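You operate a simulated robot arm through the tools that you are given. There is no shell and no other tool.

You run a simulated robot arm. Do the job below in one go: nothing can be reset, and whatever is moved stays where it is left.

## Task
Pass the blue board to the end of the rails and bring the green one up to the yellow lever.
Fine: raise a lever, pass the board, drop the lever; blue within 2 cm of the end, green within 15 mm of the lever.

The check looks at the end state, three seconds after you hand in, the way a careful person would. Anything else that was tipped, shoved, dropped, spilled or broken makes it a failure.

## Robot
A 7-joint arm with a fingered hand, fixed in place. Base frame: the origin is at the foot of the arm, x ahead of it, y to its left, z up; the work surface is at about z = 800. Readings come in mm, rad, newtons and seconds.
With the tool pointing down near the work surface it reaches from about 340 to 820 mm from the base axis. Its first joint turns from -2.007 to 2.007 rad. Payload 5 kg.
The TCP is the grasp point between the finger pads, 32 mm short of the fingertips. In the tool frame z runs along the fingers and y along their closing line. The gripper opens to 160 mm. The gripper's body begins 89 mm behind the TCP. The gripper is a hand of 4 fingers: y runs from the thumb to the fingers, the wrist lies at [0, 0, -267] in the tool frame, and closing takes about 1.5 s.
Orientation is that of the tool frame in the base frame, as a unit quaternion [x, y, z, w]. With the fingers straight down and closing along the base's y, the tool's x points along the base's -x, its y along +y and its z along -z.

## Interface
- The arm moves only by the tool play_rows. Its argument "rows" is a list of rows, each a list of 6 numbers: the shift along the tool's x, y, z in mm, then the turn, a rotation vector about the tool's x, y, z in rad. In form: [[dx, dy, dz, rx, ry, rz], ...]. A call has 1 to 20 rows; each row shifts and turns the commanded pose from where the row before left it, along the tool's axes as they then stand. "hand" is the finger opening in mm, from 0 to 160, set as the call begins (left out, the last holds). Each row takes 0.2 s and may step no farther than 50 mm and 0.15 rad from the row before; otherwise, or with a gripper value out of range, the whole call is refused. Where a pose cannot be reached the arm comes as near as it can. A force on the tool above 40 N (or 10 N above the force at the start of the call, whichever is more), or a blocked arm, ends the call early, and 0.2 s more pass. The fingers move at their own pace (about 108 mm/s each) and stop on an object; they squeeze with about 26 N. The grip force told is the motor's: it shows also when the fingers shut on nothing. Time passes only in rows, and 0.2 s behind the last, so rows that do not move let the fingers close. It gives the time, the measured TCP pose, the force on the tool (base axes), the opening and the grip force at its end, in the units of the frame above (readings bear some noise), with the torque about the TCP (base axes, N m) and any sound that the robot's microphone picked up.
- Cameras (640 x 400 px; columns grow to the right, rows downward): "scene" is fixed at [50.7, -500.1, 1558.7]; the picture's right is [0.55, -0.84, 0.00], its down [-0.65, -0.42, -0.63] and it looks along [0.53, 0.35, -0.78] (base axes); focal length 337 px, centre (320, 200). "wrist" rides on the gripper at [80, -4, -114] in the tool frame; the picture's right is [0.05, 1.00, 0.00], its down [-0.82, 0.04, -0.58] and it looks along [-0.58, 0.03, 0.82] (tool axes); focal length 265 px, centre (320, 200). There is no depth. A picture from a camera that has moved, and an enlarged one, comes with that camera's place and axes in the base frame and with its lens.
- camera(camera): a new picture of that camera. It takes no simulated time.
- slide_trunk(by): slides the trunk up (or, below 0, down) by that many mm; the arm rides with it, the base frame stays. It gives what a move gives, with no picture.
- move_fingers(finger1, finger2, finger3, thumb_bend): sets how far each is bent, from 0 (flat) to 100 (curled in); at 30 the hand is open as for a grip, at 70 the pads meet at the TCP. One left out holds its place. A second passes; each finger stops where it meets its share of the squeeze, and holds until it gets a number again. A gripper value or a shape takes the hand back. It gives what a move gives, with no picture; readings hold the bend of each and the force on the fingers (four entries, about 0 where the hand has none), thumb and palm.
- hand_shape(shape): the hand has 4 fingers and takes this shape, open, in about a second: jaw (thumb against the fingers, like two jaws); tri (thumb and two fingers); tip (a fingertip pinch); poke (one finger out to press); point (the index stretched); flat (the hand flat); cup (the hand cupped); fist (a fist). The gripper value then closes the fingers along that shape, each until it touches; the sizes above hold for jaw. It gives what a move gives, with no picture.
- zoom(camera, box): a new picture of the part [left, top, right, bottom] of that camera's present view, enlarged. It takes no simulated time.
- finish_job(): hands the job in; it is judged then, once.

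Nothing tells you positions but the pictures and the camera data. Unless the task says otherwise, let go and move clear before handing in.

The tools are called after "Call:" as name(argument=value, ...) on one line, values as JSON. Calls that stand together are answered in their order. play_rows: Moves the arm, as the interface text tells. Its arguments: {"type":"object","properties":{"rows":{"type":"array","items":{"type":"array","items":{"type":"number"}}},"hand":{"type":"number"}},"required":["rows"]} The other tools are called the same way: slide_trunk (by) slides the trunk up or down; hand_shape (shape) gives the hand a shape; move_fingers (finger1, finger2, finger3, thumb_bend) moves the fingers one by one; camera (camera) takes a picture; zoom (camera, box) takes an enlarged picture of a part of a camera's view; finish_job () hands the job in.

At the start:

```text
time_s: 0.0
ee_pos: [484.4, -400.9, 1080.4]
tool_rot: [-0.001, 1.0, 0.0, 0.0]
wrist_force: [0.5, 0.1, -0.5]
torque: [0.01, 0.0, 0.0]
width: 159.7
grasp_force: 0.0
shape: jaw
bend: [30.0, 30.0, 30.0, 30.0]
finger forces: [0.0, 0.0, 0.0, 0.0, 0.0, 0.1]
trunk travel left (down, up): [-850.0, 140.0]
```

scene: 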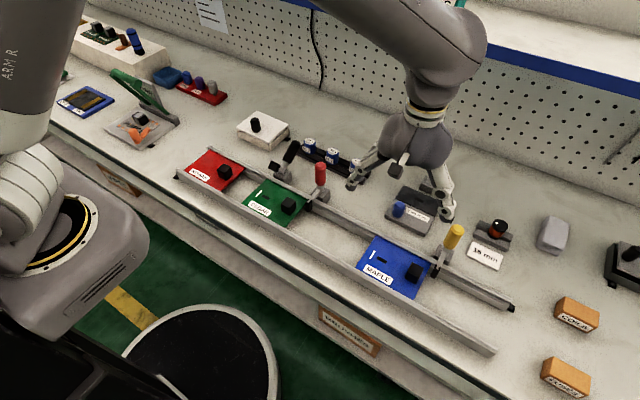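
wrist: 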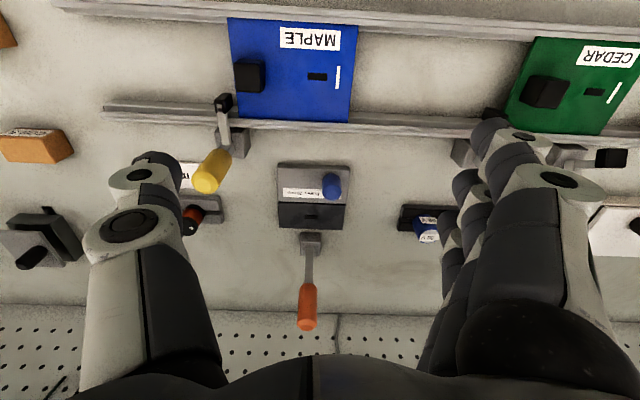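

I see two rails with red, green and blue boards, a red lever by the green board and a yellow lever by the blue board, with other clutter around them. I'll look more closely before moving anything.

Call:
zoom(camera="scene", box=[340, 200, 540, 360])

Call:
zoom(camera="scene", box=[170, 120, 370, 250])

Call:
zoom(camera="wrist", box=[80, 0, 380, 220])

Call:
zoom(camera="wrist", box=[400, 0, 640, 220])

```text
2.50 times, centred on (440, 280) of scene
camera zoom: at [50.7, -500.1, 1558.7], right [0.55, -0.84, 0.0], down [-0.65, -0.42, -0.63], along [0.53, 0.35, -0.78], focal length 842 px, centre (20, 0)
```

zoom: 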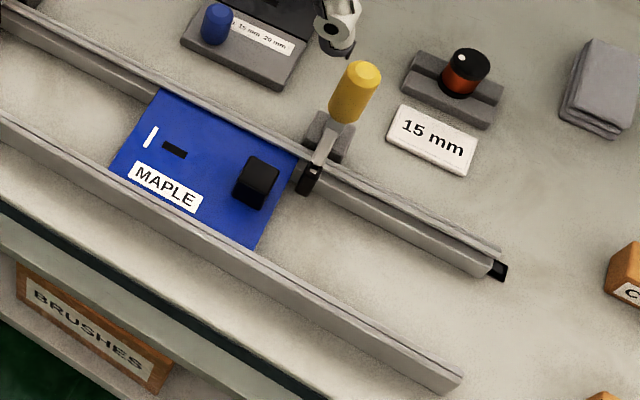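

```text
3.08 times, centred on (270, 185) of scene
camera zoom: at [50.7, -500.1, 1558.7], right [0.55, -0.84, 0.0], down [-0.65, -0.42, -0.63], along [0.53, 0.35, -0.78], focal length 1036 px, centre (474, 246)
```

zoom: 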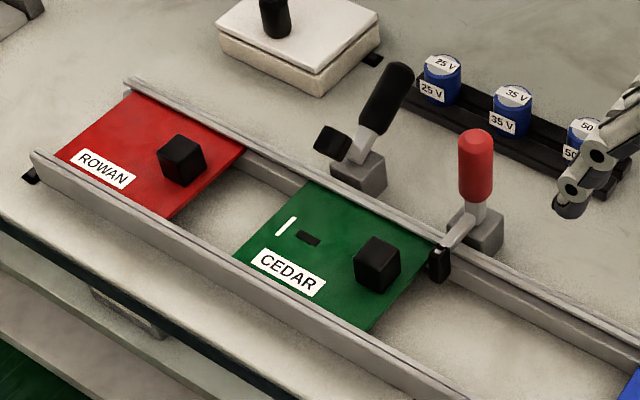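

```text
1.82 times, centred on (230, 110) of wrist
camera zoom: at [403.9, -405.9, 1195.3], right [-0.05, 1.0, 0.0], down [0.82, 0.04, 0.58], along [0.58, 0.03, -0.82], focal length 483 px, centre (484, 364)
```

zoom: 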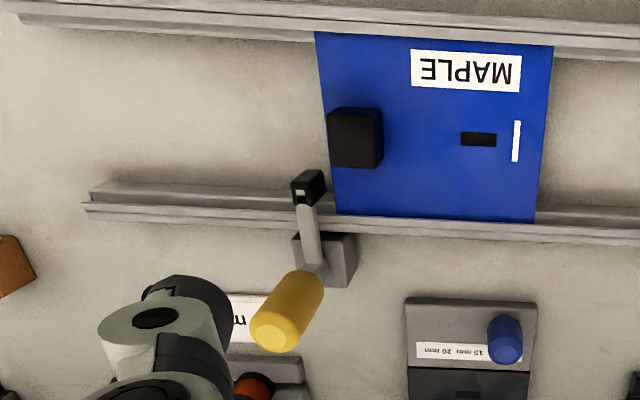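

```text
1.82 times, centred on (520, 110) of wrist
camera zoom: at [403.9, -405.9, 1195.3], right [-0.05, 1.0, 0.0], down [0.82, 0.04, 0.58], along [0.58, 0.03, -0.82], focal length 483 px, centre (-44, 364)
```

zoom: 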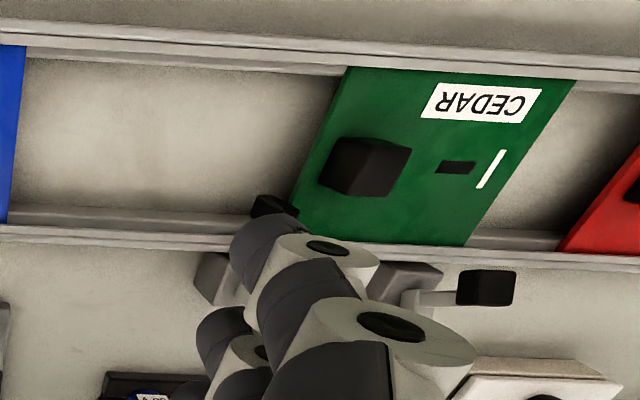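

The rails run along y, from about y=257 to y=-693, with the near rail at x≈415 and the far one at x≈540. The yellow lever pivots near (568,-523) with its handle top at about (549,-518,967), and the blue board spans y≈-354 to -504. I'll move the wrist camera in front of the yellow lever to see how it works.

Call:
play_rows(rows=[[16, -30, 3, 0, 0, 0], [16, -30, 3, 0, 0, 0], [16, -30, 3, 0, 0, 0], [16, -30, 3, 0, 0, 0]])

Call:
camera(camera="wrist")

Call:
camera(camera="scene")

```text
time_s: 1.0
ee_pos: [420.7, -521.9, 1066.8]
tool_rot: [0.001, 1.0, 0.0, -0.001]
wrist_force: [-0.4, -0.4, -0.3]
torque: [0.0, 0.02, -0.01]
width: 160.1
grasp_force: 0.1
shape: jaw
bend: [30.0, 30.0, 30.0, 30.0]
finger forces: [0.0, 0.0, 0.1, 0.0, 0.1, 0.0]
trunk travel left (down, up): [-850.0, 140.0]
```

```text
taken
camera wrist: at [339.9, -528.1, 1181.8], right [-0.05, 1.0, 0.0], down [0.82, 0.04, 0.58], along [0.58, 0.03, -0.82], focal length 265 px, centre (320, 200)
```

wrist: 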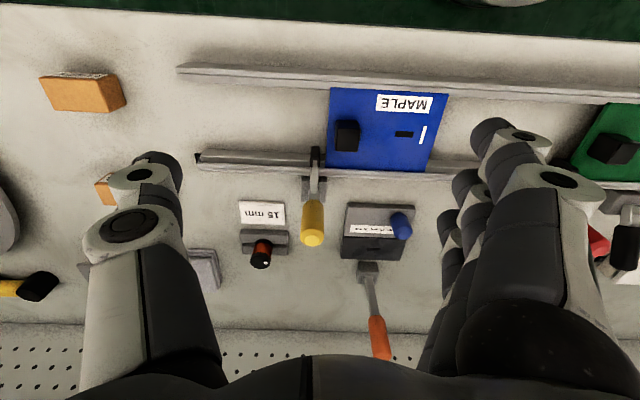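

```text
taken
```

scene: 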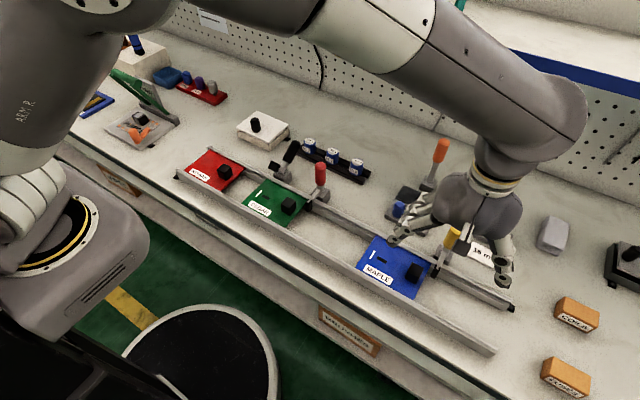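

I can see the lever's base, the arm with its black tip over the track, and the handle leaning slightly. An orange-handled clamp also stands behind the lever, so I'll zoom in for detail.

Call:
zoom(camera="wrist", box=[180, 80, 440, 280])

Call:
zoom(camera="scene", box=[360, 130, 530, 310])

Call:
zoom(camera="scene", box=[220, 130, 380, 230])

```text
2.00 times, centred on (310, 180) of wrist
camera zoom: at [339.9, -528.1, 1181.8], right [-0.05, 1.0, 0.0], down [0.82, 0.04, 0.58], along [0.58, 0.03, -0.82], focal length 531 px, centre (340, 240)
```

zoom: 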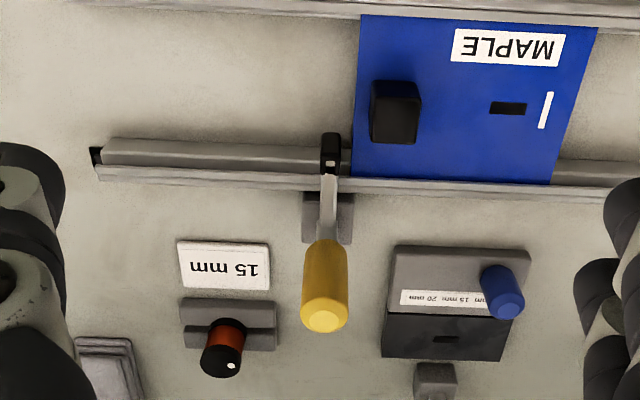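

```text
2.22 times, centred on (445, 220) of scene
camera zoom: at [50.7, -500.1, 1558.7], right [0.55, -0.84, 0.0], down [-0.65, -0.42, -0.63], along [0.53, 0.35, -0.78], focal length 748 px, centre (42, 156)
```

zoom: 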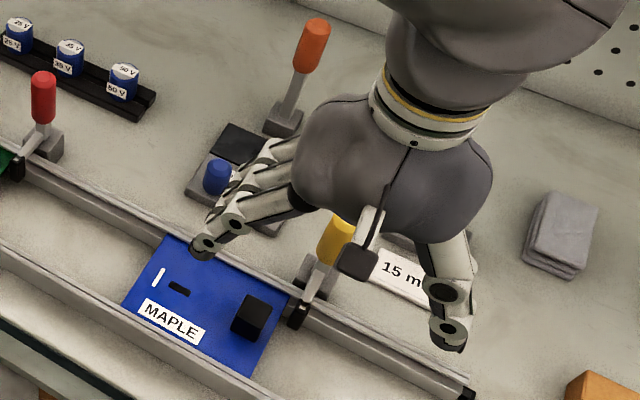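

```text
4.00 times, centred on (300, 180) of scene
camera zoom: at [50.7, -500.1, 1558.7], right [0.55, -0.84, 0.0], down [-0.65, -0.42, -0.63], along [0.53, 0.35, -0.78], focal length 1347 px, centre (400, 280)
```

zoom: 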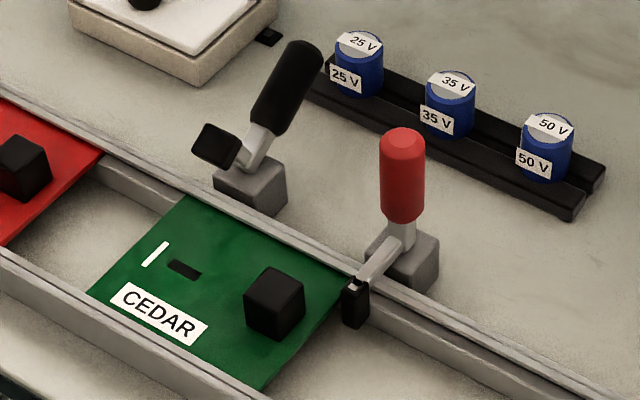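

The handle leans slightly toward the robot, and its arm reaches over the far rail. The raised black lever shows that raising means pushing the handle away toward +x by about 50-60°. I'll close the fingers into one solid pusher and check their layout.

Call:
play_rows(rows=[[0, 0, 0, 0, 0, 0], [0, 0, 0, 0, 0, 0], [0, 0, 0, 0, 0, 0], [0, 0, 0, 0, 0, 0], [0, 0, 0, 0, 0, 0], [0, 0, 0, 0, 0, 0], [0, 0, 0, 0, 0, 0], [0, 0, 0, 0, 0, 0]], hand=0)

Call:
camera(camera="wrist")

Call:
zoom(camera="scene", box=[360, 130, 530, 310])

```text
time_s: 2.8
ee_pos: [421.2, -521.3, 1067.8]
tool_rot: [0.0, 1.0, 0.0, 0.0]
wrist_force: [1.0, -0.3, 0.0]
torque: [-0.03, 0.02, -0.03]
width: 0.0
grasp_force: 26.1
shape: jaw
bend: [69.0, 63.0, 69.0, 67.0]
finger forces: [0.0, 0.0, 0.0, 0.0, 0.1, 0.1]
trunk travel left (down, up): [-850.0, 140.0]
```

```text
taken
camera wrist: at [340.2, -527.1, 1182.2], right [-0.05, 1.0, 0.0], down [0.82, 0.04, 0.58], along [0.58, 0.03, -0.82], focal length 265 px, centre (320, 200)
```

wrist: 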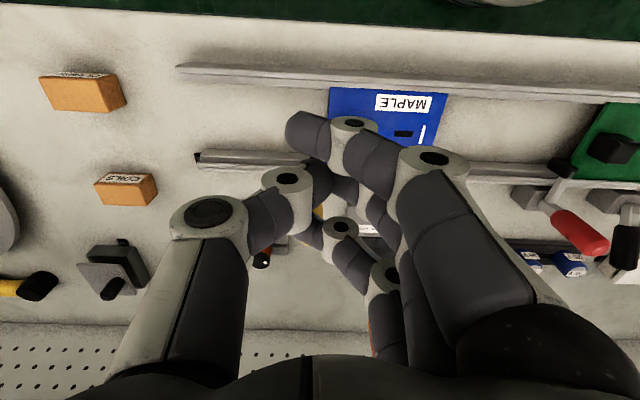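

```text
2.22 times, centred on (445, 220) of scene
camera zoom: at [50.7, -500.1, 1558.7], right [0.55, -0.84, 0.0], down [-0.65, -0.42, -0.63], along [0.53, 0.35, -0.78], focal length 748 px, centre (42, 156)
```

zoom: 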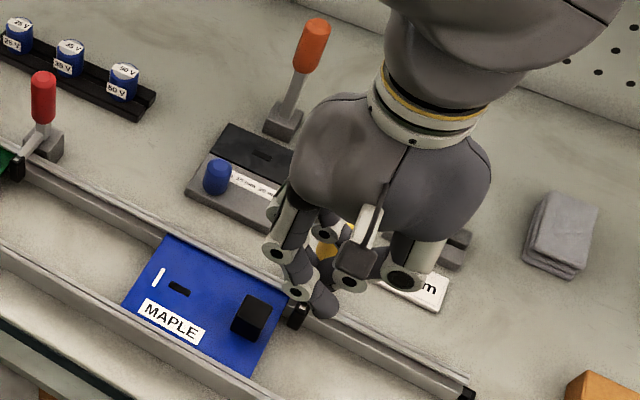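

Closed, the three fingers sit in a row along x, with the thumb at -y and the far finger leading by about 40-50 mm. I'll bring the closed hand down in front of the handle on the robot side, with the tips around z≈913, and check the alignment before pushing.

Call:
play_rows(rows=[[-5, -2, 41, 0, 0, 0], [-5, -2, 41, 0, 0, 0], [-5, -2, 41, 0, 0, 0], [0, 0, 0, 0, 0, 0]])

Call:
camera(camera="wrist")

Call:
zoom(camera="scene", box=[360, 130, 530, 310])

```text
time_s: 3.8
ee_pos: [435.8, -526.4, 944.9]
tool_rot: [0.0, 1.0, 0.0, -0.001]
wrist_force: [0.4, 0.1, -0.5]
torque: [0.0, -0.02, -0.02]
width: 0.0
grasp_force: 26.3
shape: jaw
bend: [69.0, 63.0, 69.0, 67.0]
finger forces: [0.0, 0.0, 0.0, 0.0, 0.0, 0.0]
trunk travel left (down, up): [-850.0, 140.0]
```

```text
taken
camera wrist: at [356.0, -531.4, 1059.4], right [-0.05, 1.0, 0.0], down [0.82, 0.04, 0.58], along [0.58, 0.03, -0.82], focal length 265 px, centre (320, 200)
```

wrist: 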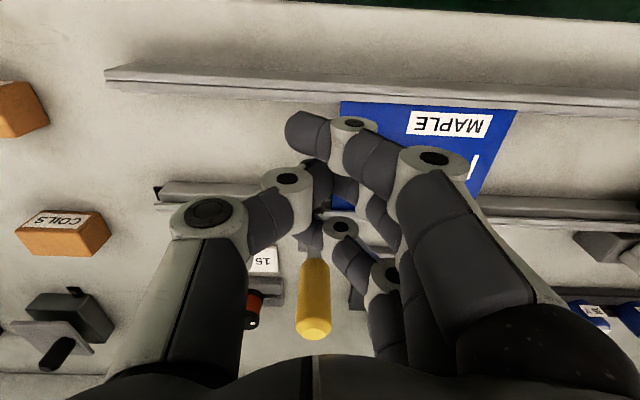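

```text
2.22 times, centred on (445, 220) of scene
camera zoom: at [50.7, -500.1, 1558.7], right [0.55, -0.84, 0.0], down [-0.65, -0.42, -0.63], along [0.53, 0.35, -0.78], focal length 748 px, centre (42, 156)
```

zoom: 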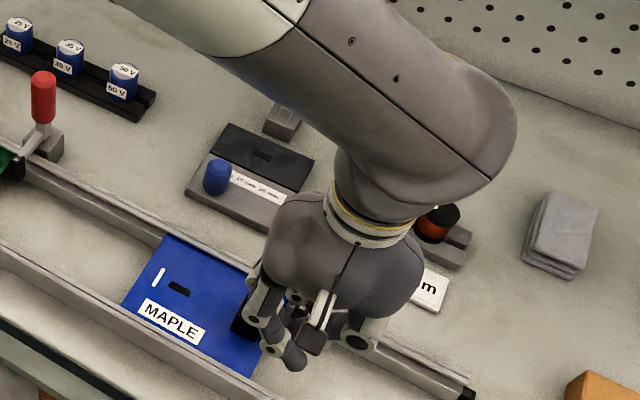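

Triangulating again puts the handle top near (563,-525,947), with the handle close to vertical. The leading fingertip is at about (488,-528,913), in line with it. I'll push slowly toward +x and watch the force.

Call:
play_rows(rows=[[-15, 0, 0, 0, 0, 0], [-15, 0, 0, 0, 0, 0], [-10, 0, 0, 0, 0, 0], [-10, 0, 0, 0, 0, 0], [-8, 0, 0, 0, 0, 0], [-8, 0, 0, 0, 0, 0], [-8, 0, 0, 0, 0, 0]])

Call:
camera(camera="wrist")

Call:
zoom(camera="scene", box=[360, 130, 530, 310])

```text
time_s: 5.4
ee_pos: [509.2, -526.5, 946.2]
tool_rot: [-0.001, 1.0, 0.0, 0.001]
wrist_force: [-0.4, 0.2, -0.5]
torque: [0.02, 0.04, 0.01]
width: 0.1
grasp_force: 26.1
shape: jaw
bend: [69.0, 63.0, 69.0, 67.0]
finger forces: [0.0, 0.0, 0.0, 0.0, 0.0, 0.1]
trunk travel left (down, up): [-850.0, 140.0]
```

```text
taken
camera wrist: at [428.5, -531.9, 1060.4], right [-0.05, 1.0, 0.0], down [0.82, 0.04, 0.58], along [0.58, 0.03, -0.82], focal length 265 px, centre (320, 200)
```

wrist: 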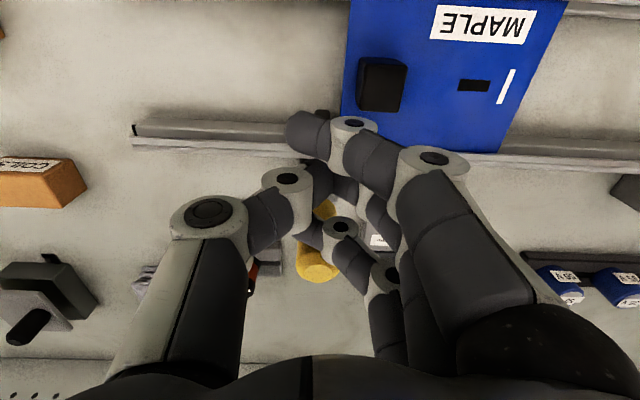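

```text
2.22 times, centred on (445, 220) of scene
camera zoom: at [50.7, -500.1, 1558.7], right [0.55, -0.84, 0.0], down [-0.65, -0.42, -0.63], along [0.53, 0.35, -0.78], focal length 748 px, centre (42, 156)
```

zoom: 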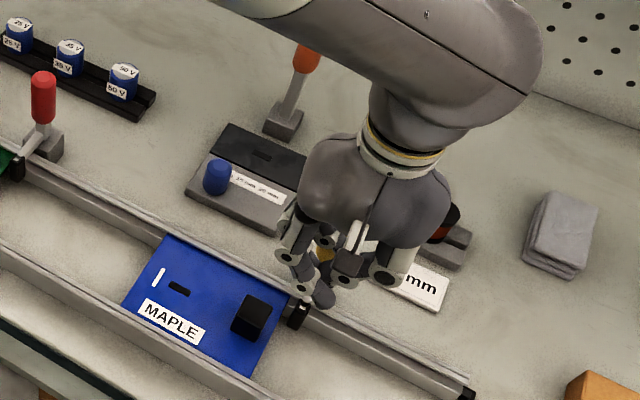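

There is no contact yet and the handle hasn't moved. I'll keep pushing in small steps.

Call:
play_rows(rows=[[-6, 0, 0, 0, 0, 0], [-6, 0, 0, 0, 0, 0], [-6, 0, 0, 0, 0, 0], [-6, 0, 0, 0, 0, 0]])

Call:
camera(camera="wrist")

Call:
zoom(camera="scene", box=[360, 130, 530, 310])

```text
time_s: 6.4
ee_pos: [531.8, -526.3, 946.6]
tool_rot: [0.0, 1.0, 0.001, -0.001]
wrist_force: [-2.3, 0.3, 1.4]
torque: [-0.01, -0.05, 0.01]
width: 0.0
grasp_force: 25.5
shape: jaw
bend: [69.0, 63.0, 69.0, 67.0]
finger forces: [0.1, 0.0, 2.6, 0.0, 0.1, 0.1]
trunk travel left (down, up): [-850.0, 140.0]
```

```text
taken
camera wrist: at [452.3, -531.4, 1060.6], right [-0.05, 1.0, 0.0], down [0.82, 0.04, 0.58], along [0.58, 0.03, -0.82], focal length 265 px, centre (320, 200)
```

wrist: 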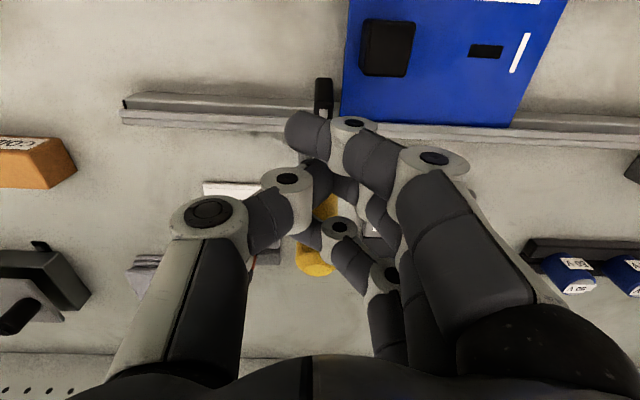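

```text
2.22 times, centred on (445, 220) of scene
camera zoom: at [50.7, -500.1, 1558.7], right [0.55, -0.84, 0.0], down [-0.65, -0.42, -0.63], along [0.53, 0.35, -0.78], focal length 748 px, centre (42, 156)
```

zoom: 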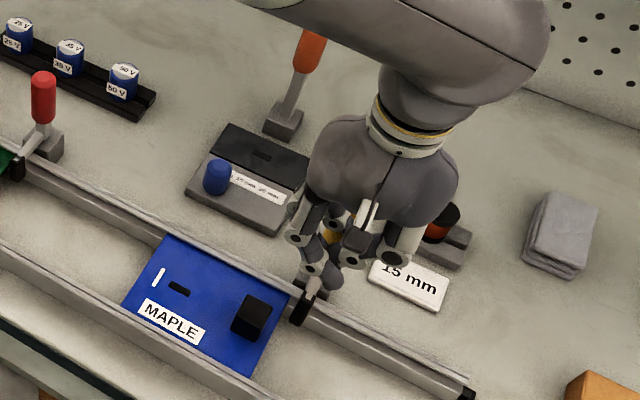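

Finger 3 has made contact at about 2.5 N and the lever is rotating. I'll keep following its arc, lowering slightly as I push.

Call:
play_rows(rows=[[-7, 0, 0, 0, 0, 0], [-7, 0, 0, 0, 0, 0], [-7, 0, 0, 0, 0, 0], [-7, 0, 1, 0, 0, 0], [-6, 0, 2, 0, 0, 0], [-6, 0, 3, 0, 0, 0]])

Call:
camera(camera="wrist")

Call:
zoom(camera="scene", box=[360, 130, 530, 310])

```text
time_s: 7.8
ee_pos: [572.9, -526.0, 939.6]
tool_rot: [0.001, 1.0, 0.0, 0.0]
wrist_force: [-2.1, -0.4, 0.7]
torque: [-0.03, 0.05, -0.04]
width: 0.1
grasp_force: 25.4
shape: jaw
bend: [69.0, 63.0, 70.0, 67.0]
finger forces: [0.0, 0.0, 1.5, 0.1, 0.1, 0.0]
trunk travel left (down, up): [-850.0, 140.0]
```

```text
taken
camera wrist: at [492.1, -530.6, 1054.1], right [-0.05, 1.0, 0.0], down [0.82, 0.04, 0.58], along [0.58, 0.03, -0.82], focal length 265 px, centre (320, 200)
```

wrist: 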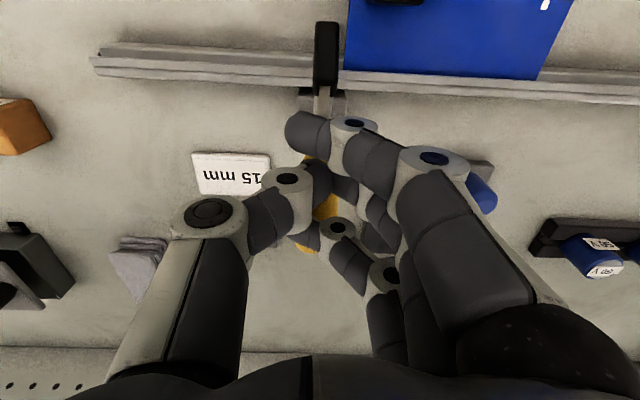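

```text
2.22 times, centred on (445, 220) of scene
camera zoom: at [50.7, -500.1, 1558.7], right [0.55, -0.84, 0.0], down [-0.65, -0.42, -0.63], along [0.53, 0.35, -0.78], focal length 748 px, centre (42, 156)
```

zoom: 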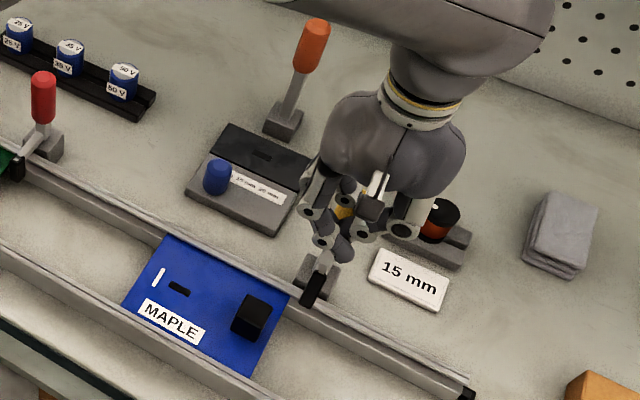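

The arm is rising as intended. I'll continue a bit further along the arc.

Call:
play_rows(rows=[[-5, 0, 3, 0, 0, 0], [-5, 0, 3, 0, 0, 0], [-5, 0, 3, 0, 0, 0], [-4, 0, 3, 0, 0, 0]])

Call:
camera(camera="wrist")

Call:
zoom(camera="scene", box=[360, 130, 530, 310])

```text
time_s: 8.8
ee_pos: [590.7, -528.2, 927.2]
tool_rot: [0.0, 1.0, -0.001, 0.0]
wrist_force: [-0.9, -2.2, 0.2]
torque: [-0.06, -0.01, -0.1]
width: 0.1
grasp_force: 26.4
shape: jaw
bend: [69.0, 63.0, 70.0, 67.0]
finger forces: [0.0, 0.0, 2.6, 0.0, 0.1, 0.1]
trunk travel left (down, up): [-850.0, 140.0]
```

```text
taken
camera wrist: at [511.0, -533.0, 1042.2], right [-0.05, 1.0, 0.0], down [0.82, 0.04, 0.58], along [0.58, 0.03, -0.82], focal length 265 px, centre (320, 200)
```

wrist: 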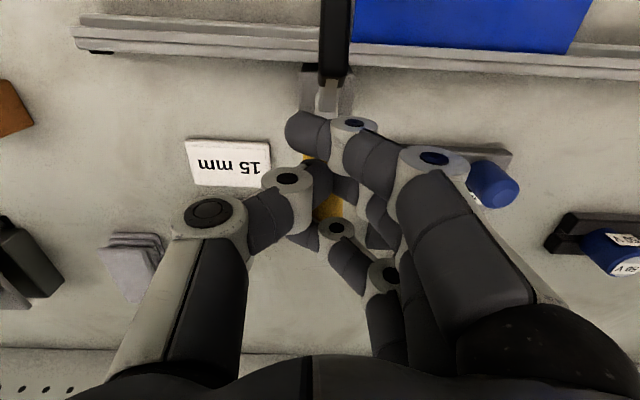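

```text
2.22 times, centred on (445, 220) of scene
camera zoom: at [50.7, -500.1, 1558.7], right [0.55, -0.84, 0.0], down [-0.65, -0.42, -0.63], along [0.53, 0.35, -0.78], focal length 748 px, centre (42, 156)
```

zoom: 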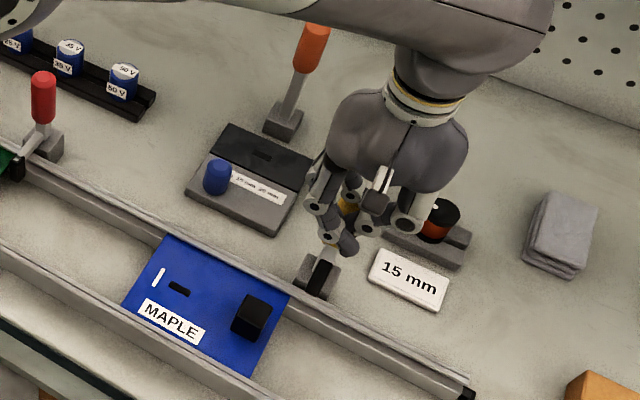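

The lever is at about 45°, with its tip near z≈895. There's a small sideways force, so I'll look closely at the finger contact.

Call:
zoom(camera="wrist", box=[240, 80, 440, 280])

Call:
zoom(camera="scene", box=[425, 170, 495, 220])

```text
2.00 times, centred on (340, 180) of wrist
camera zoom: at [511.0, -533.0, 1042.2], right [-0.05, 1.0, 0.0], down [0.82, 0.04, 0.58], along [0.58, 0.03, -0.82], focal length 531 px, centre (280, 240)
```

zoom: 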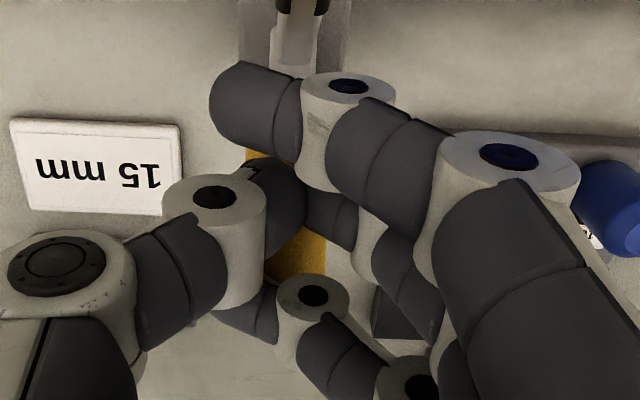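

```text
8.00 times, centred on (460, 195) of scene
camera zoom: at [50.7, -500.1, 1558.7], right [0.55, -0.84, 0.0], down [-0.65, -0.42, -0.63], along [0.53, 0.35, -0.78], focal length 2694 px, centre (-800, 240)
```

zoom: 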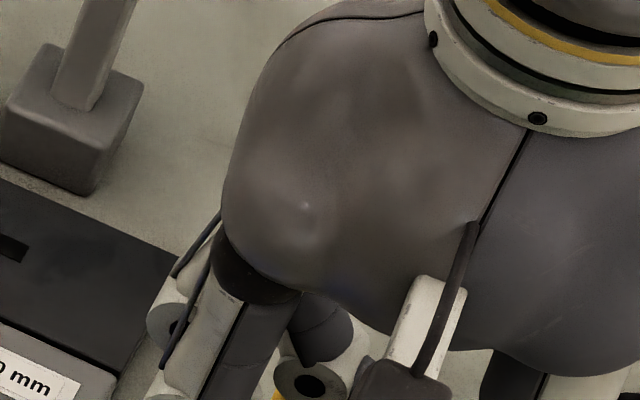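

The finger covers the handle well. I'll push a little further along the arc to reach the fully raised angle.

Call:
play_rows(rows=[[-4, 0, 3, 0, 0, 0], [-4, 0, 4, 0, 0, 0], [-3, 0, 4, 0, 0, 0]])

Call:
camera(camera="wrist")

Call:
zoom(camera="scene", box=[360, 130, 530, 310])

```text
time_s: 9.7
ee_pos: [598.7, -530.5, 922.7]
tool_rot: [0.003, 1.0, -0.003, 0.002]
wrist_force: [-13.8, 4.8, 21.3]
torque: [0.47, 0.25, 0.11]
width: 0.0
grasp_force: 25.7
shape: jaw
bend: [69.0, 63.0, 70.0, 68.0]
finger forces: [0.1, 29.5, 4.6, 0.1, 0.0, 0.0]
trunk travel left (down, up): [-850.0, 140.0]
stopped in row 3: the force on the tool passed its limit at 43 N (the readings are from after the stop); the commanded pose is now the measured one
```

```text
taken
camera wrist: at [518.1, -534.2, 1037.3], right [-0.05, 1.0, -0.01], down [0.81, 0.04, 0.58], along [0.58, 0.02, -0.82], focal length 265 px, centre (320, 200)
```

wrist: 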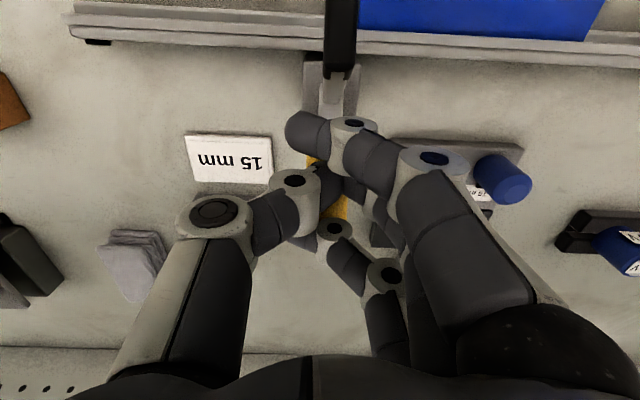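

```text
2.22 times, centred on (445, 220) of scene
camera zoom: at [50.7, -500.1, 1558.7], right [0.55, -0.84, 0.0], down [-0.65, -0.42, -0.63], along [0.53, 0.35, -0.78], focal length 748 px, centre (42, 156)
```

zoom: 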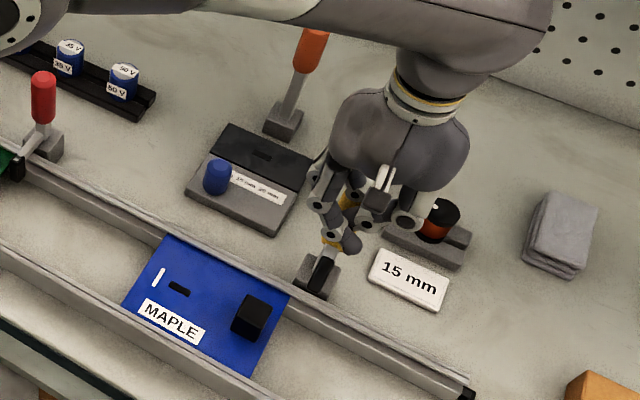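

The force jumped against what looks like the lever's end stop, so it's probably fully raised. I'll back off upward and see whether it stays there.

Call:
play_rows(rows=[[0, 0, -6, 0, 0, 0], [4, 0, -12, 0, 0, 0], [10, 0, -25, 0, 0, 0], [20, 0, -35, 0, 0, 0], [40, 0, -20, 0, 0, 0], [45, 0, 0, 0, 0, 0]])

Call:
camera(camera="wrist")

Call:
zoom(camera="scene", box=[360, 130, 530, 310])

```text
time_s: 11.1
ee_pos: [482.4, -526.6, 1018.3]
tool_rot: [0.003, 1.0, -0.003, 0.001]
wrist_force: [-0.5, 0.1, -0.8]
torque: [0.0, -0.02, -0.03]
width: 0.0
grasp_force: 26.0
shape: jaw
bend: [69.0, 62.0, 69.0, 68.0]
finger forces: [0.0, 0.0, 0.1, 0.1, 0.0, 0.0]
trunk travel left (down, up): [-850.0, 140.0]
```

```text
taken
camera wrist: at [401.9, -531.6, 1132.6], right [-0.05, 1.0, 0.0], down [0.81, 0.04, 0.58], along [0.58, 0.03, -0.82], focal length 265 px, centre (320, 200)
```

wrist: 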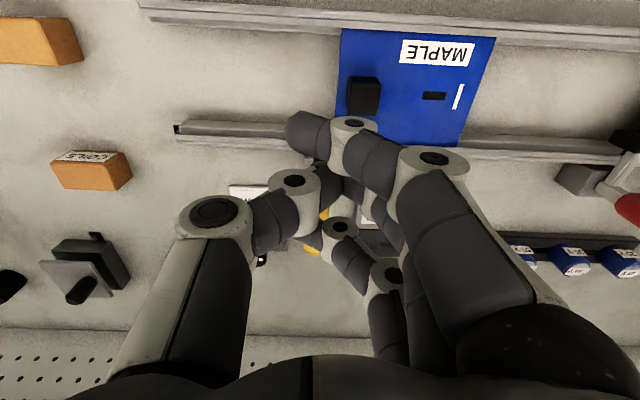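

```text
2.22 times, centred on (445, 220) of scene
camera zoom: at [50.7, -500.1, 1558.7], right [0.55, -0.84, 0.0], down [-0.65, -0.42, -0.63], along [0.53, 0.35, -0.78], focal length 748 px, centre (42, 156)
```

zoom: 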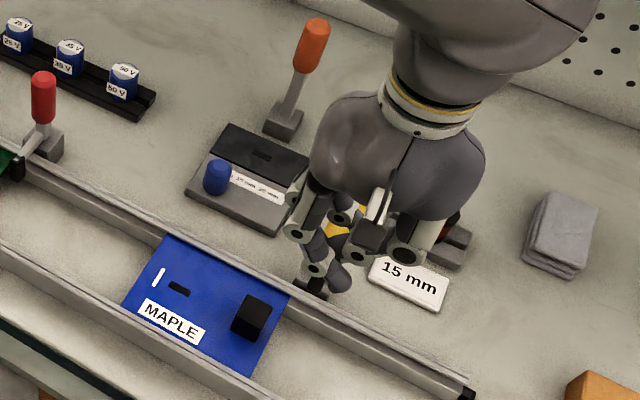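

The lever seems to stay raised. I'll shift the hand toward +y to get a clear view of the lever and blue board.

Call:
play_rows(rows=[[5, 40, -10, 0, 0, 0], [5, 45, -10, 0, 0, 0], [5, 45, -10, 0, 0, 0], [0, 20, 0, 0, 0, 0]], hand=160)

Call:
camera(camera="wrist")

Call:
zoom(camera="scene", box=[360, 180, 520, 320])

```text
time_s: 12.1
ee_pos: [468.6, -377.6, 1047.4]
tool_rot: [0.001, 1.0, -0.002, -0.001]
wrist_force: [0.3, -0.4, 0.0]
torque: [0.04, 0.0, 0.0]
width: 159.8
grasp_force: 0.1
shape: jaw
bend: [30.0, 30.0, 30.0, 30.0]
finger forces: [0.1, 0.1, 0.0, 0.0, 0.0, 0.1]
trunk travel left (down, up): [-850.0, 140.0]
```

```text
taken
camera wrist: at [387.0, -382.5, 1161.8], right [-0.05, 1.0, 0.0], down [0.82, 0.04, 0.58], along [0.58, 0.03, -0.82], focal length 265 px, centre (320, 200)
```

wrist: 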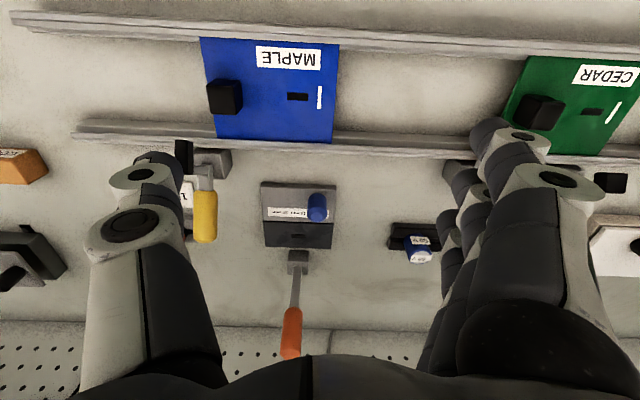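

```text
2.86 times, centred on (440, 250) of scene
camera zoom: at [50.7, -500.1, 1558.7], right [0.55, -0.84, 0.0], down [-0.65, -0.42, -0.63], along [0.53, 0.35, -0.78], focal length 962 px, centre (-23, 57)
```

zoom: 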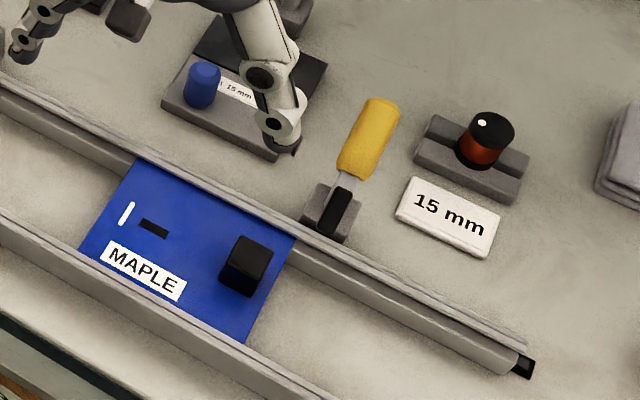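

The yellow lever stays raised, with its tip at about (522,-523,898). New triangulation puts the board surfaces at z≈842 and the blue knob's top at about (467,-481,866). To pass under the raised tip with a narrow pusher, I'll curl the two outer fingers and pinch the middle finger against the thumb.

Call:
move_fingers(finger1=100, finger2=70, finger3=100, thumb_bend=70)

Call:
camera(camera="wrist")

Call:
zoom(camera="scene", box=[330, 80, 530, 240])

```text
time_s: 13.1
ee_pos: [466.7, -378.5, 1046.9]
tool_rot: [0.002, 1.0, -0.002, 0.0]
wrist_force: [-0.1, -0.2, 0.0]
torque: [0.01, -0.01, 0.0]
width: 50.5
grasp_force: 0.1
shape: fingers
bend: [100.0, 70.0, 100.0, 70.0]
finger forces: [0.1, 0.0, 0.0, 0.1, 0.0, 0.0]
trunk travel left (down, up): [-850.0, 140.0]
```

```text
taken
camera wrist: at [386.8, -382.9, 1162.1], right [-0.05, 1.0, 0.0], down [0.82, 0.04, 0.58], along [0.58, 0.03, -0.82], focal length 265 px, centre (320, 200)
```

wrist: 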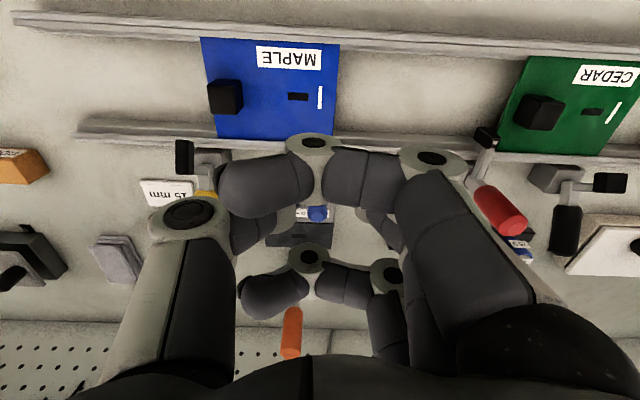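

```text
2.50 times, centred on (430, 160) of scene
camera zoom: at [50.7, -500.1, 1558.7], right [0.55, -0.84, 0.0], down [-0.65, -0.42, -0.63], along [0.53, 0.35, -0.78], focal length 842 px, centre (45, 300)
```

zoom: 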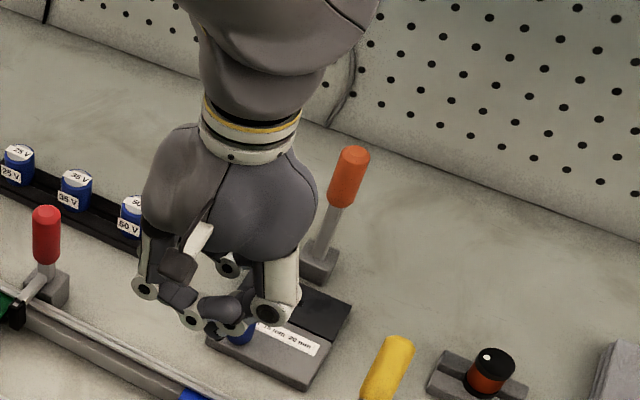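

Curled fingers still hang near the lever tip's path. It's cleaner to push with the far finger (finger 3) alone, since that keeps the whole hand about 40 mm further from the lever. I'll reshape the hand with finger 3 down, fingers 1 and 2 curled and the thumb open.

Call:
move_fingers(finger1=100, finger2=100, finger3=66, thumb_bend=20)

Call:
camera(camera="wrist")

Call:
zoom(camera="scene", box=[330, 80, 530, 240])

```text
time_s: 14.1
ee_pos: [466.3, -377.4, 1046.4]
tool_rot: [0.001, 1.0, -0.001, 0.001]
wrist_force: [0.4, 0.5, -0.4]
torque: [0.04, 0.02, 0.0]
width: 83.1
grasp_force: 0.1
shape: fingers
bend: [100.0, 100.0, 66.0, 20.0]
finger forces: [0.0, 0.0, 0.1, 0.0, 0.0, 0.0]
trunk travel left (down, up): [-850.0, 140.0]
```

```text
taken
camera wrist: at [386.8, -382.9, 1162.1], right [-0.05, 1.0, 0.0], down [0.82, 0.04, 0.58], along [0.58, 0.03, -0.82], focal length 265 px, centre (320, 200)
```

wrist: 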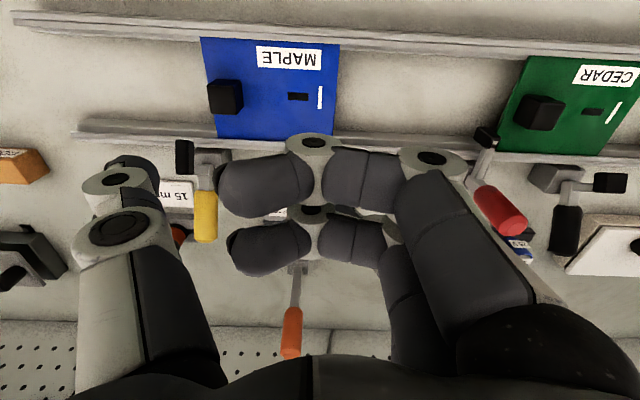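

```text
2.50 times, centred on (430, 160) of scene
camera zoom: at [50.7, -500.1, 1558.7], right [0.55, -0.84, 0.0], down [-0.65, -0.42, -0.63], along [0.53, 0.35, -0.78], focal length 842 px, centre (45, 300)
```

zoom: 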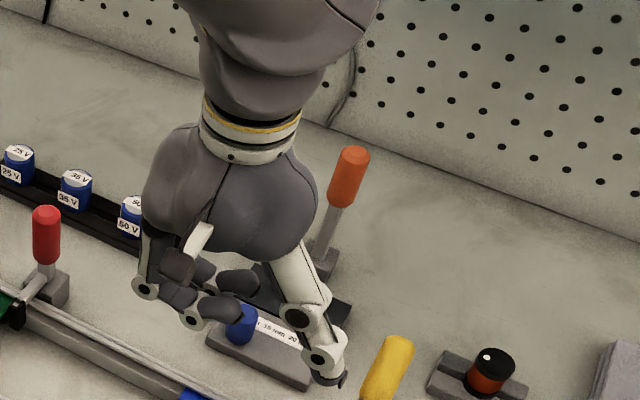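

Finger 3 is now hidden behind the curled ones, but its geometry is known: tip about 40 mm in +x from the TCP. I'll move above the blue board behind its knob and descend most of the way, then check.

Call:
play_rows(rows=[[18.5, -26, 0, 0, 0, 0], [18.5, -26, 0, 0, 0, 0], [0, 0, 35, 0, 0, 0], [0, 0, 35, 0, 0, 0], [0, 0, 35, 0, 0, 0], [0, 0, 30, 0, 0, 0]])

Call:
camera(camera="wrist")

Call:
zoom(camera="scene", box=[340, 160, 500, 310])

```text
time_s: 15.5
ee_pos: [431.5, -432.5, 907.4]
tool_rot: [0.002, 1.0, -0.001, 0.001]
wrist_force: [0.1, 0.5, 0.6]
torque: [0.05, 0.01, -0.01]
width: 83.0
grasp_force: 0.1
shape: fingers
bend: [100.0, 100.0, 66.0, 20.0]
finger forces: [0.1, 0.0, 0.0, 0.0, 0.0, 0.0]
trunk travel left (down, up): [-850.0, 140.0]
```

```text
taken
camera wrist: at [350.8, -437.4, 1022.3], right [-0.05, 1.0, 0.0], down [0.82, 0.04, 0.58], along [0.58, 0.02, -0.82], focal length 265 px, centre (320, 200)
```

wrist: 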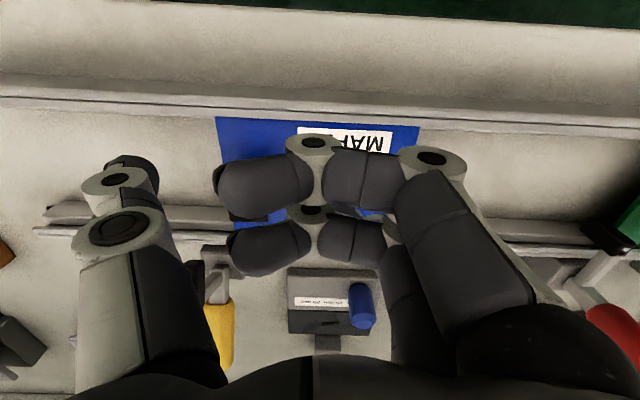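

```text
2.67 times, centred on (420, 235) of scene
camera zoom: at [50.7, -500.1, 1558.7], right [0.55, -0.84, 0.0], down [-0.65, -0.42, -0.63], along [0.53, 0.35, -0.78], focal length 898 px, centre (53, 107)
```

zoom: 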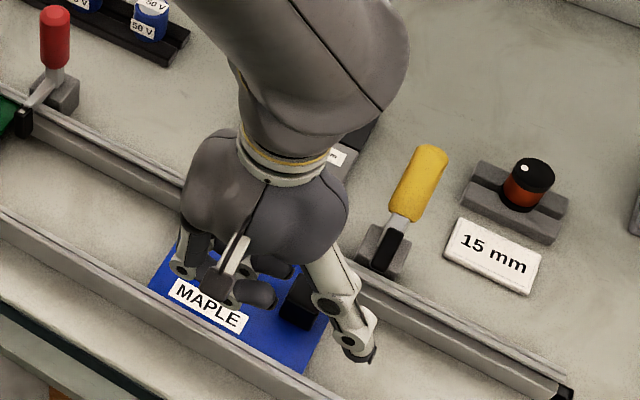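

No contact, and the knob is visible between the thumb and the curled fingers. I'll descend to knob height, then start pushing toward -y slowly.

Call:
play_rows(rows=[[0, 0, 11, 0, 0, 0], [0, 0, 11, 0, 0, 0], [0, -6, 0, 0, 0, 0], [0, -6, 0, 0, 0, 0], [0, -6, 0, 0, 0, 0]])

Call:
zoom(camera="scene", box=[340, 160, 500, 310])

```text
time_s: 16.7
ee_pos: [430.8, -449.2, 886.5]
tool_rot: [0.002, 1.0, -0.002, 0.0]
wrist_force: [0.2, 0.1, 0.0]
torque: [-0.01, 0.01, 0.0]
width: 83.4
grasp_force: 0.0
shape: fingers
bend: [100.0, 100.0, 66.0, 20.0]
finger forces: [0.0, 0.0, 0.1, 0.0, 0.0, 0.0]
trunk travel left (down, up): [-850.0, 140.0]
```

```text
2.67 times, centred on (420, 235) of scene
camera zoom: at [50.7, -500.1, 1558.7], right [0.55, -0.84, 0.0], down [-0.65, -0.42, -0.63], along [0.53, 0.35, -0.78], focal length 898 px, centre (53, 107)
```

zoom: 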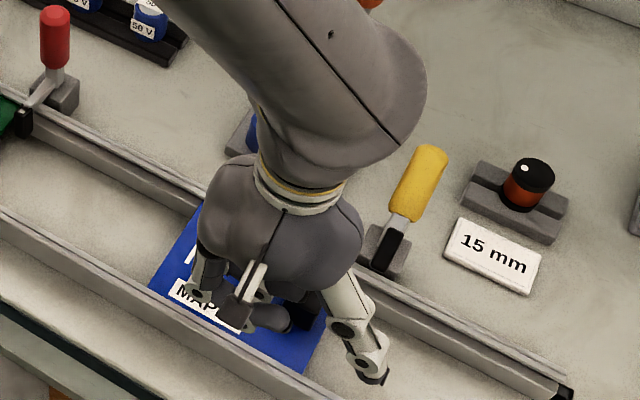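

No contact yet. I'll continue in small steps until finger 3 registers the knob.

Call:
play_rows(rows=[[0, -6, 0, 0, 0, 0], [0, -6, 0, 0, 0, 0], [0, -6, 0, 0, 0, 0], [0, -6, 0, 0, 0, 0]])

Call:
zoom(camera="scene", box=[340, 160, 500, 310])

Call:
camera(camera="wrist")

```text
time_s: 17.7
ee_pos: [430.8, -473.6, 888.1]
tool_rot: [0.001, 1.0, -0.001, 0.0]
wrist_force: [0.2, -0.2, -0.1]
torque: [-0.03, -0.03, 0.0]
width: 83.3
grasp_force: 0.2
shape: fingers
bend: [100.0, 100.0, 66.0, 20.0]
finger forces: [0.0, 0.1, 0.0, 0.1, 0.0, 0.1]
trunk travel left (down, up): [-850.0, 140.0]
```

```text
2.67 times, centred on (420, 235) of scene
camera zoom: at [50.7, -500.1, 1558.7], right [0.55, -0.84, 0.0], down [-0.65, -0.42, -0.63], along [0.53, 0.35, -0.78], focal length 898 px, centre (53, 107)
```

zoom: 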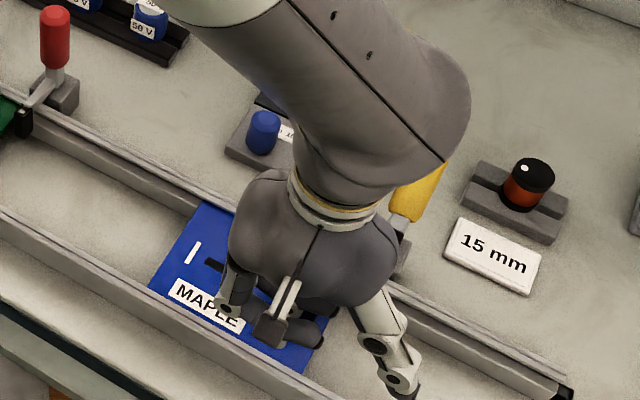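

```text
taken
camera wrist: at [350.6, -478.5, 1003.7], right [-0.05, 1.0, 0.0], down [0.82, 0.04, 0.58], along [0.58, 0.03, -0.82], focal length 265 px, centre (320, 200)
```

wrist: 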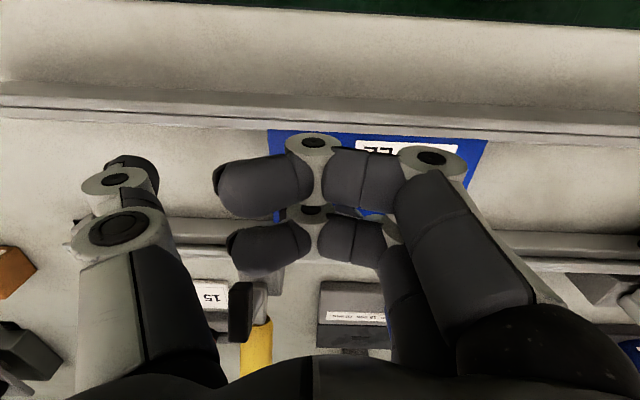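

Still no contact. I'll lower a few mm for better overlap with the knob and keep going.

Call:
play_rows(rows=[[0, 0, 4, 0, 0, 0], [0, -5, 0, 0, 0, 0], [0, -5, 0, 0, 0, 0], [0, -5, 0, 0, 0, 0]])

Call:
zoom(camera="scene", box=[340, 160, 500, 310])

Call:
camera(camera="wrist")

```text
time_s: 18.7
ee_pos: [430.0, -487.8, 883.6]
tool_rot: [0.002, 1.0, -0.001, 0.0]
wrist_force: [-0.3, 0.4, 0.6]
torque: [0.05, 0.0, -0.03]
width: 83.1
grasp_force: 0.2
shape: fingers
bend: [100.0, 100.0, 66.0, 20.0]
finger forces: [0.0, 0.1, 0.3, 0.0, 0.0, 0.1]
trunk travel left (down, up): [-850.0, 140.0]
```

```text
2.67 times, centred on (420, 235) of scene
camera zoom: at [50.7, -500.1, 1558.7], right [0.55, -0.84, 0.0], down [-0.65, -0.42, -0.63], along [0.53, 0.35, -0.78], focal length 898 px, centre (53, 107)
```

zoom: 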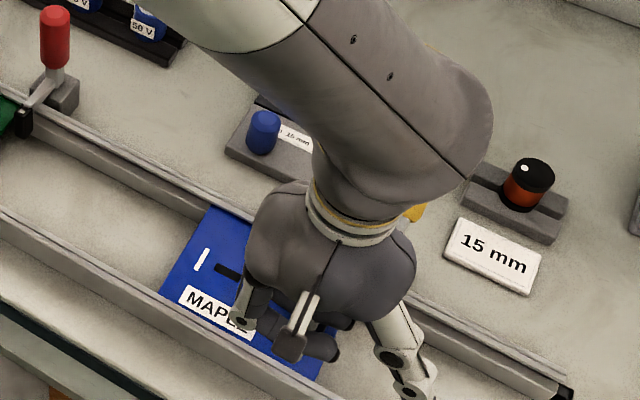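

```text
taken
camera wrist: at [350.2, -492.9, 998.5], right [-0.05, 1.0, 0.0], down [0.82, 0.04, 0.58], along [0.58, 0.03, -0.82], focal length 265 px, centre (320, 200)
```

wrist: 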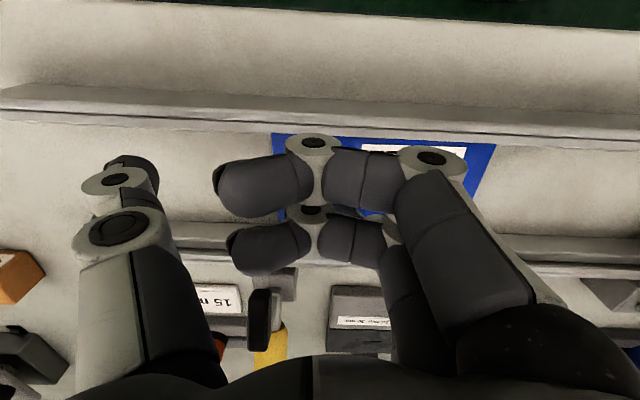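

The board is now moving with the finger at very little force, with its edge about 27 mm ahead of the TCP. I'll push on steadily to within about 30 mm of the end, then measure again.

Call:
play_rows(rows=[[0, -8, 0, 0, 0, 0], [0, -9, 0, 0, 0, 0], [0, -10, 0, 0, 0, 0], [0, -10, 0, 0, 0, 0], [0, -10, 0, 0, 0, 0], [0, -10, 0, 0, 0, 0], [0, -10, 0, 0, 0, 0]])

Call:
zoom(camera="scene", box=[360, 180, 540, 370])

Call:
camera(camera="wrist")

```text
time_s: 20.3
ee_pos: [430.1, -556.1, 884.2]
tool_rot: [0.001, 1.0, -0.002, 0.0]
wrist_force: [0.2, 0.1, -0.4]
torque: [0.02, -0.01, -0.03]
width: 83.1
grasp_force: 0.2
shape: fingers
bend: [100.0, 100.0, 66.0, 20.0]
finger forces: [0.0, 0.1, 0.2, 0.0, 0.1, 0.0]
trunk travel left (down, up): [-850.0, 140.0]
```

```text
2.11 times, centred on (450, 275) of scene
camera zoom: at [50.7, -500.1, 1558.7], right [0.55, -0.84, 0.0], down [-0.65, -0.42, -0.63], along [0.53, 0.35, -0.78], focal length 709 px, centre (46, 42)
```

zoom: 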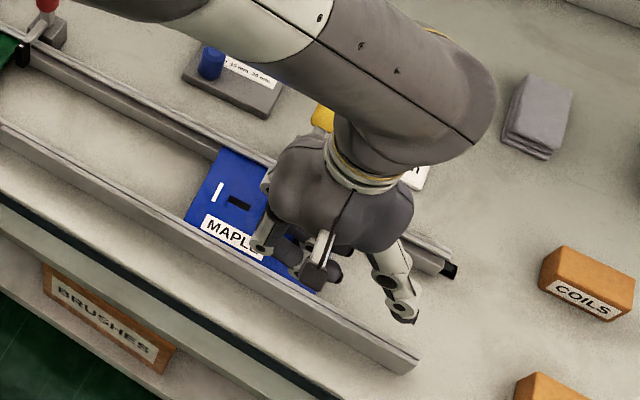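

```text
taken
camera wrist: at [349.4, -561.1, 999.4], right [-0.05, 1.0, 0.0], down [0.82, 0.04, 0.58], along [0.58, 0.03, -0.82], focal length 265 px, centre (320, 200)
```

wrist: 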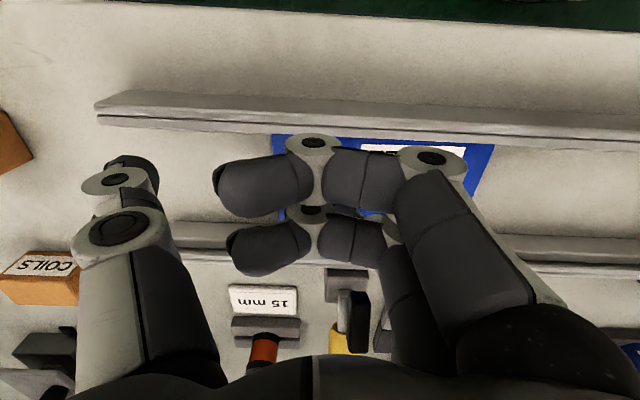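

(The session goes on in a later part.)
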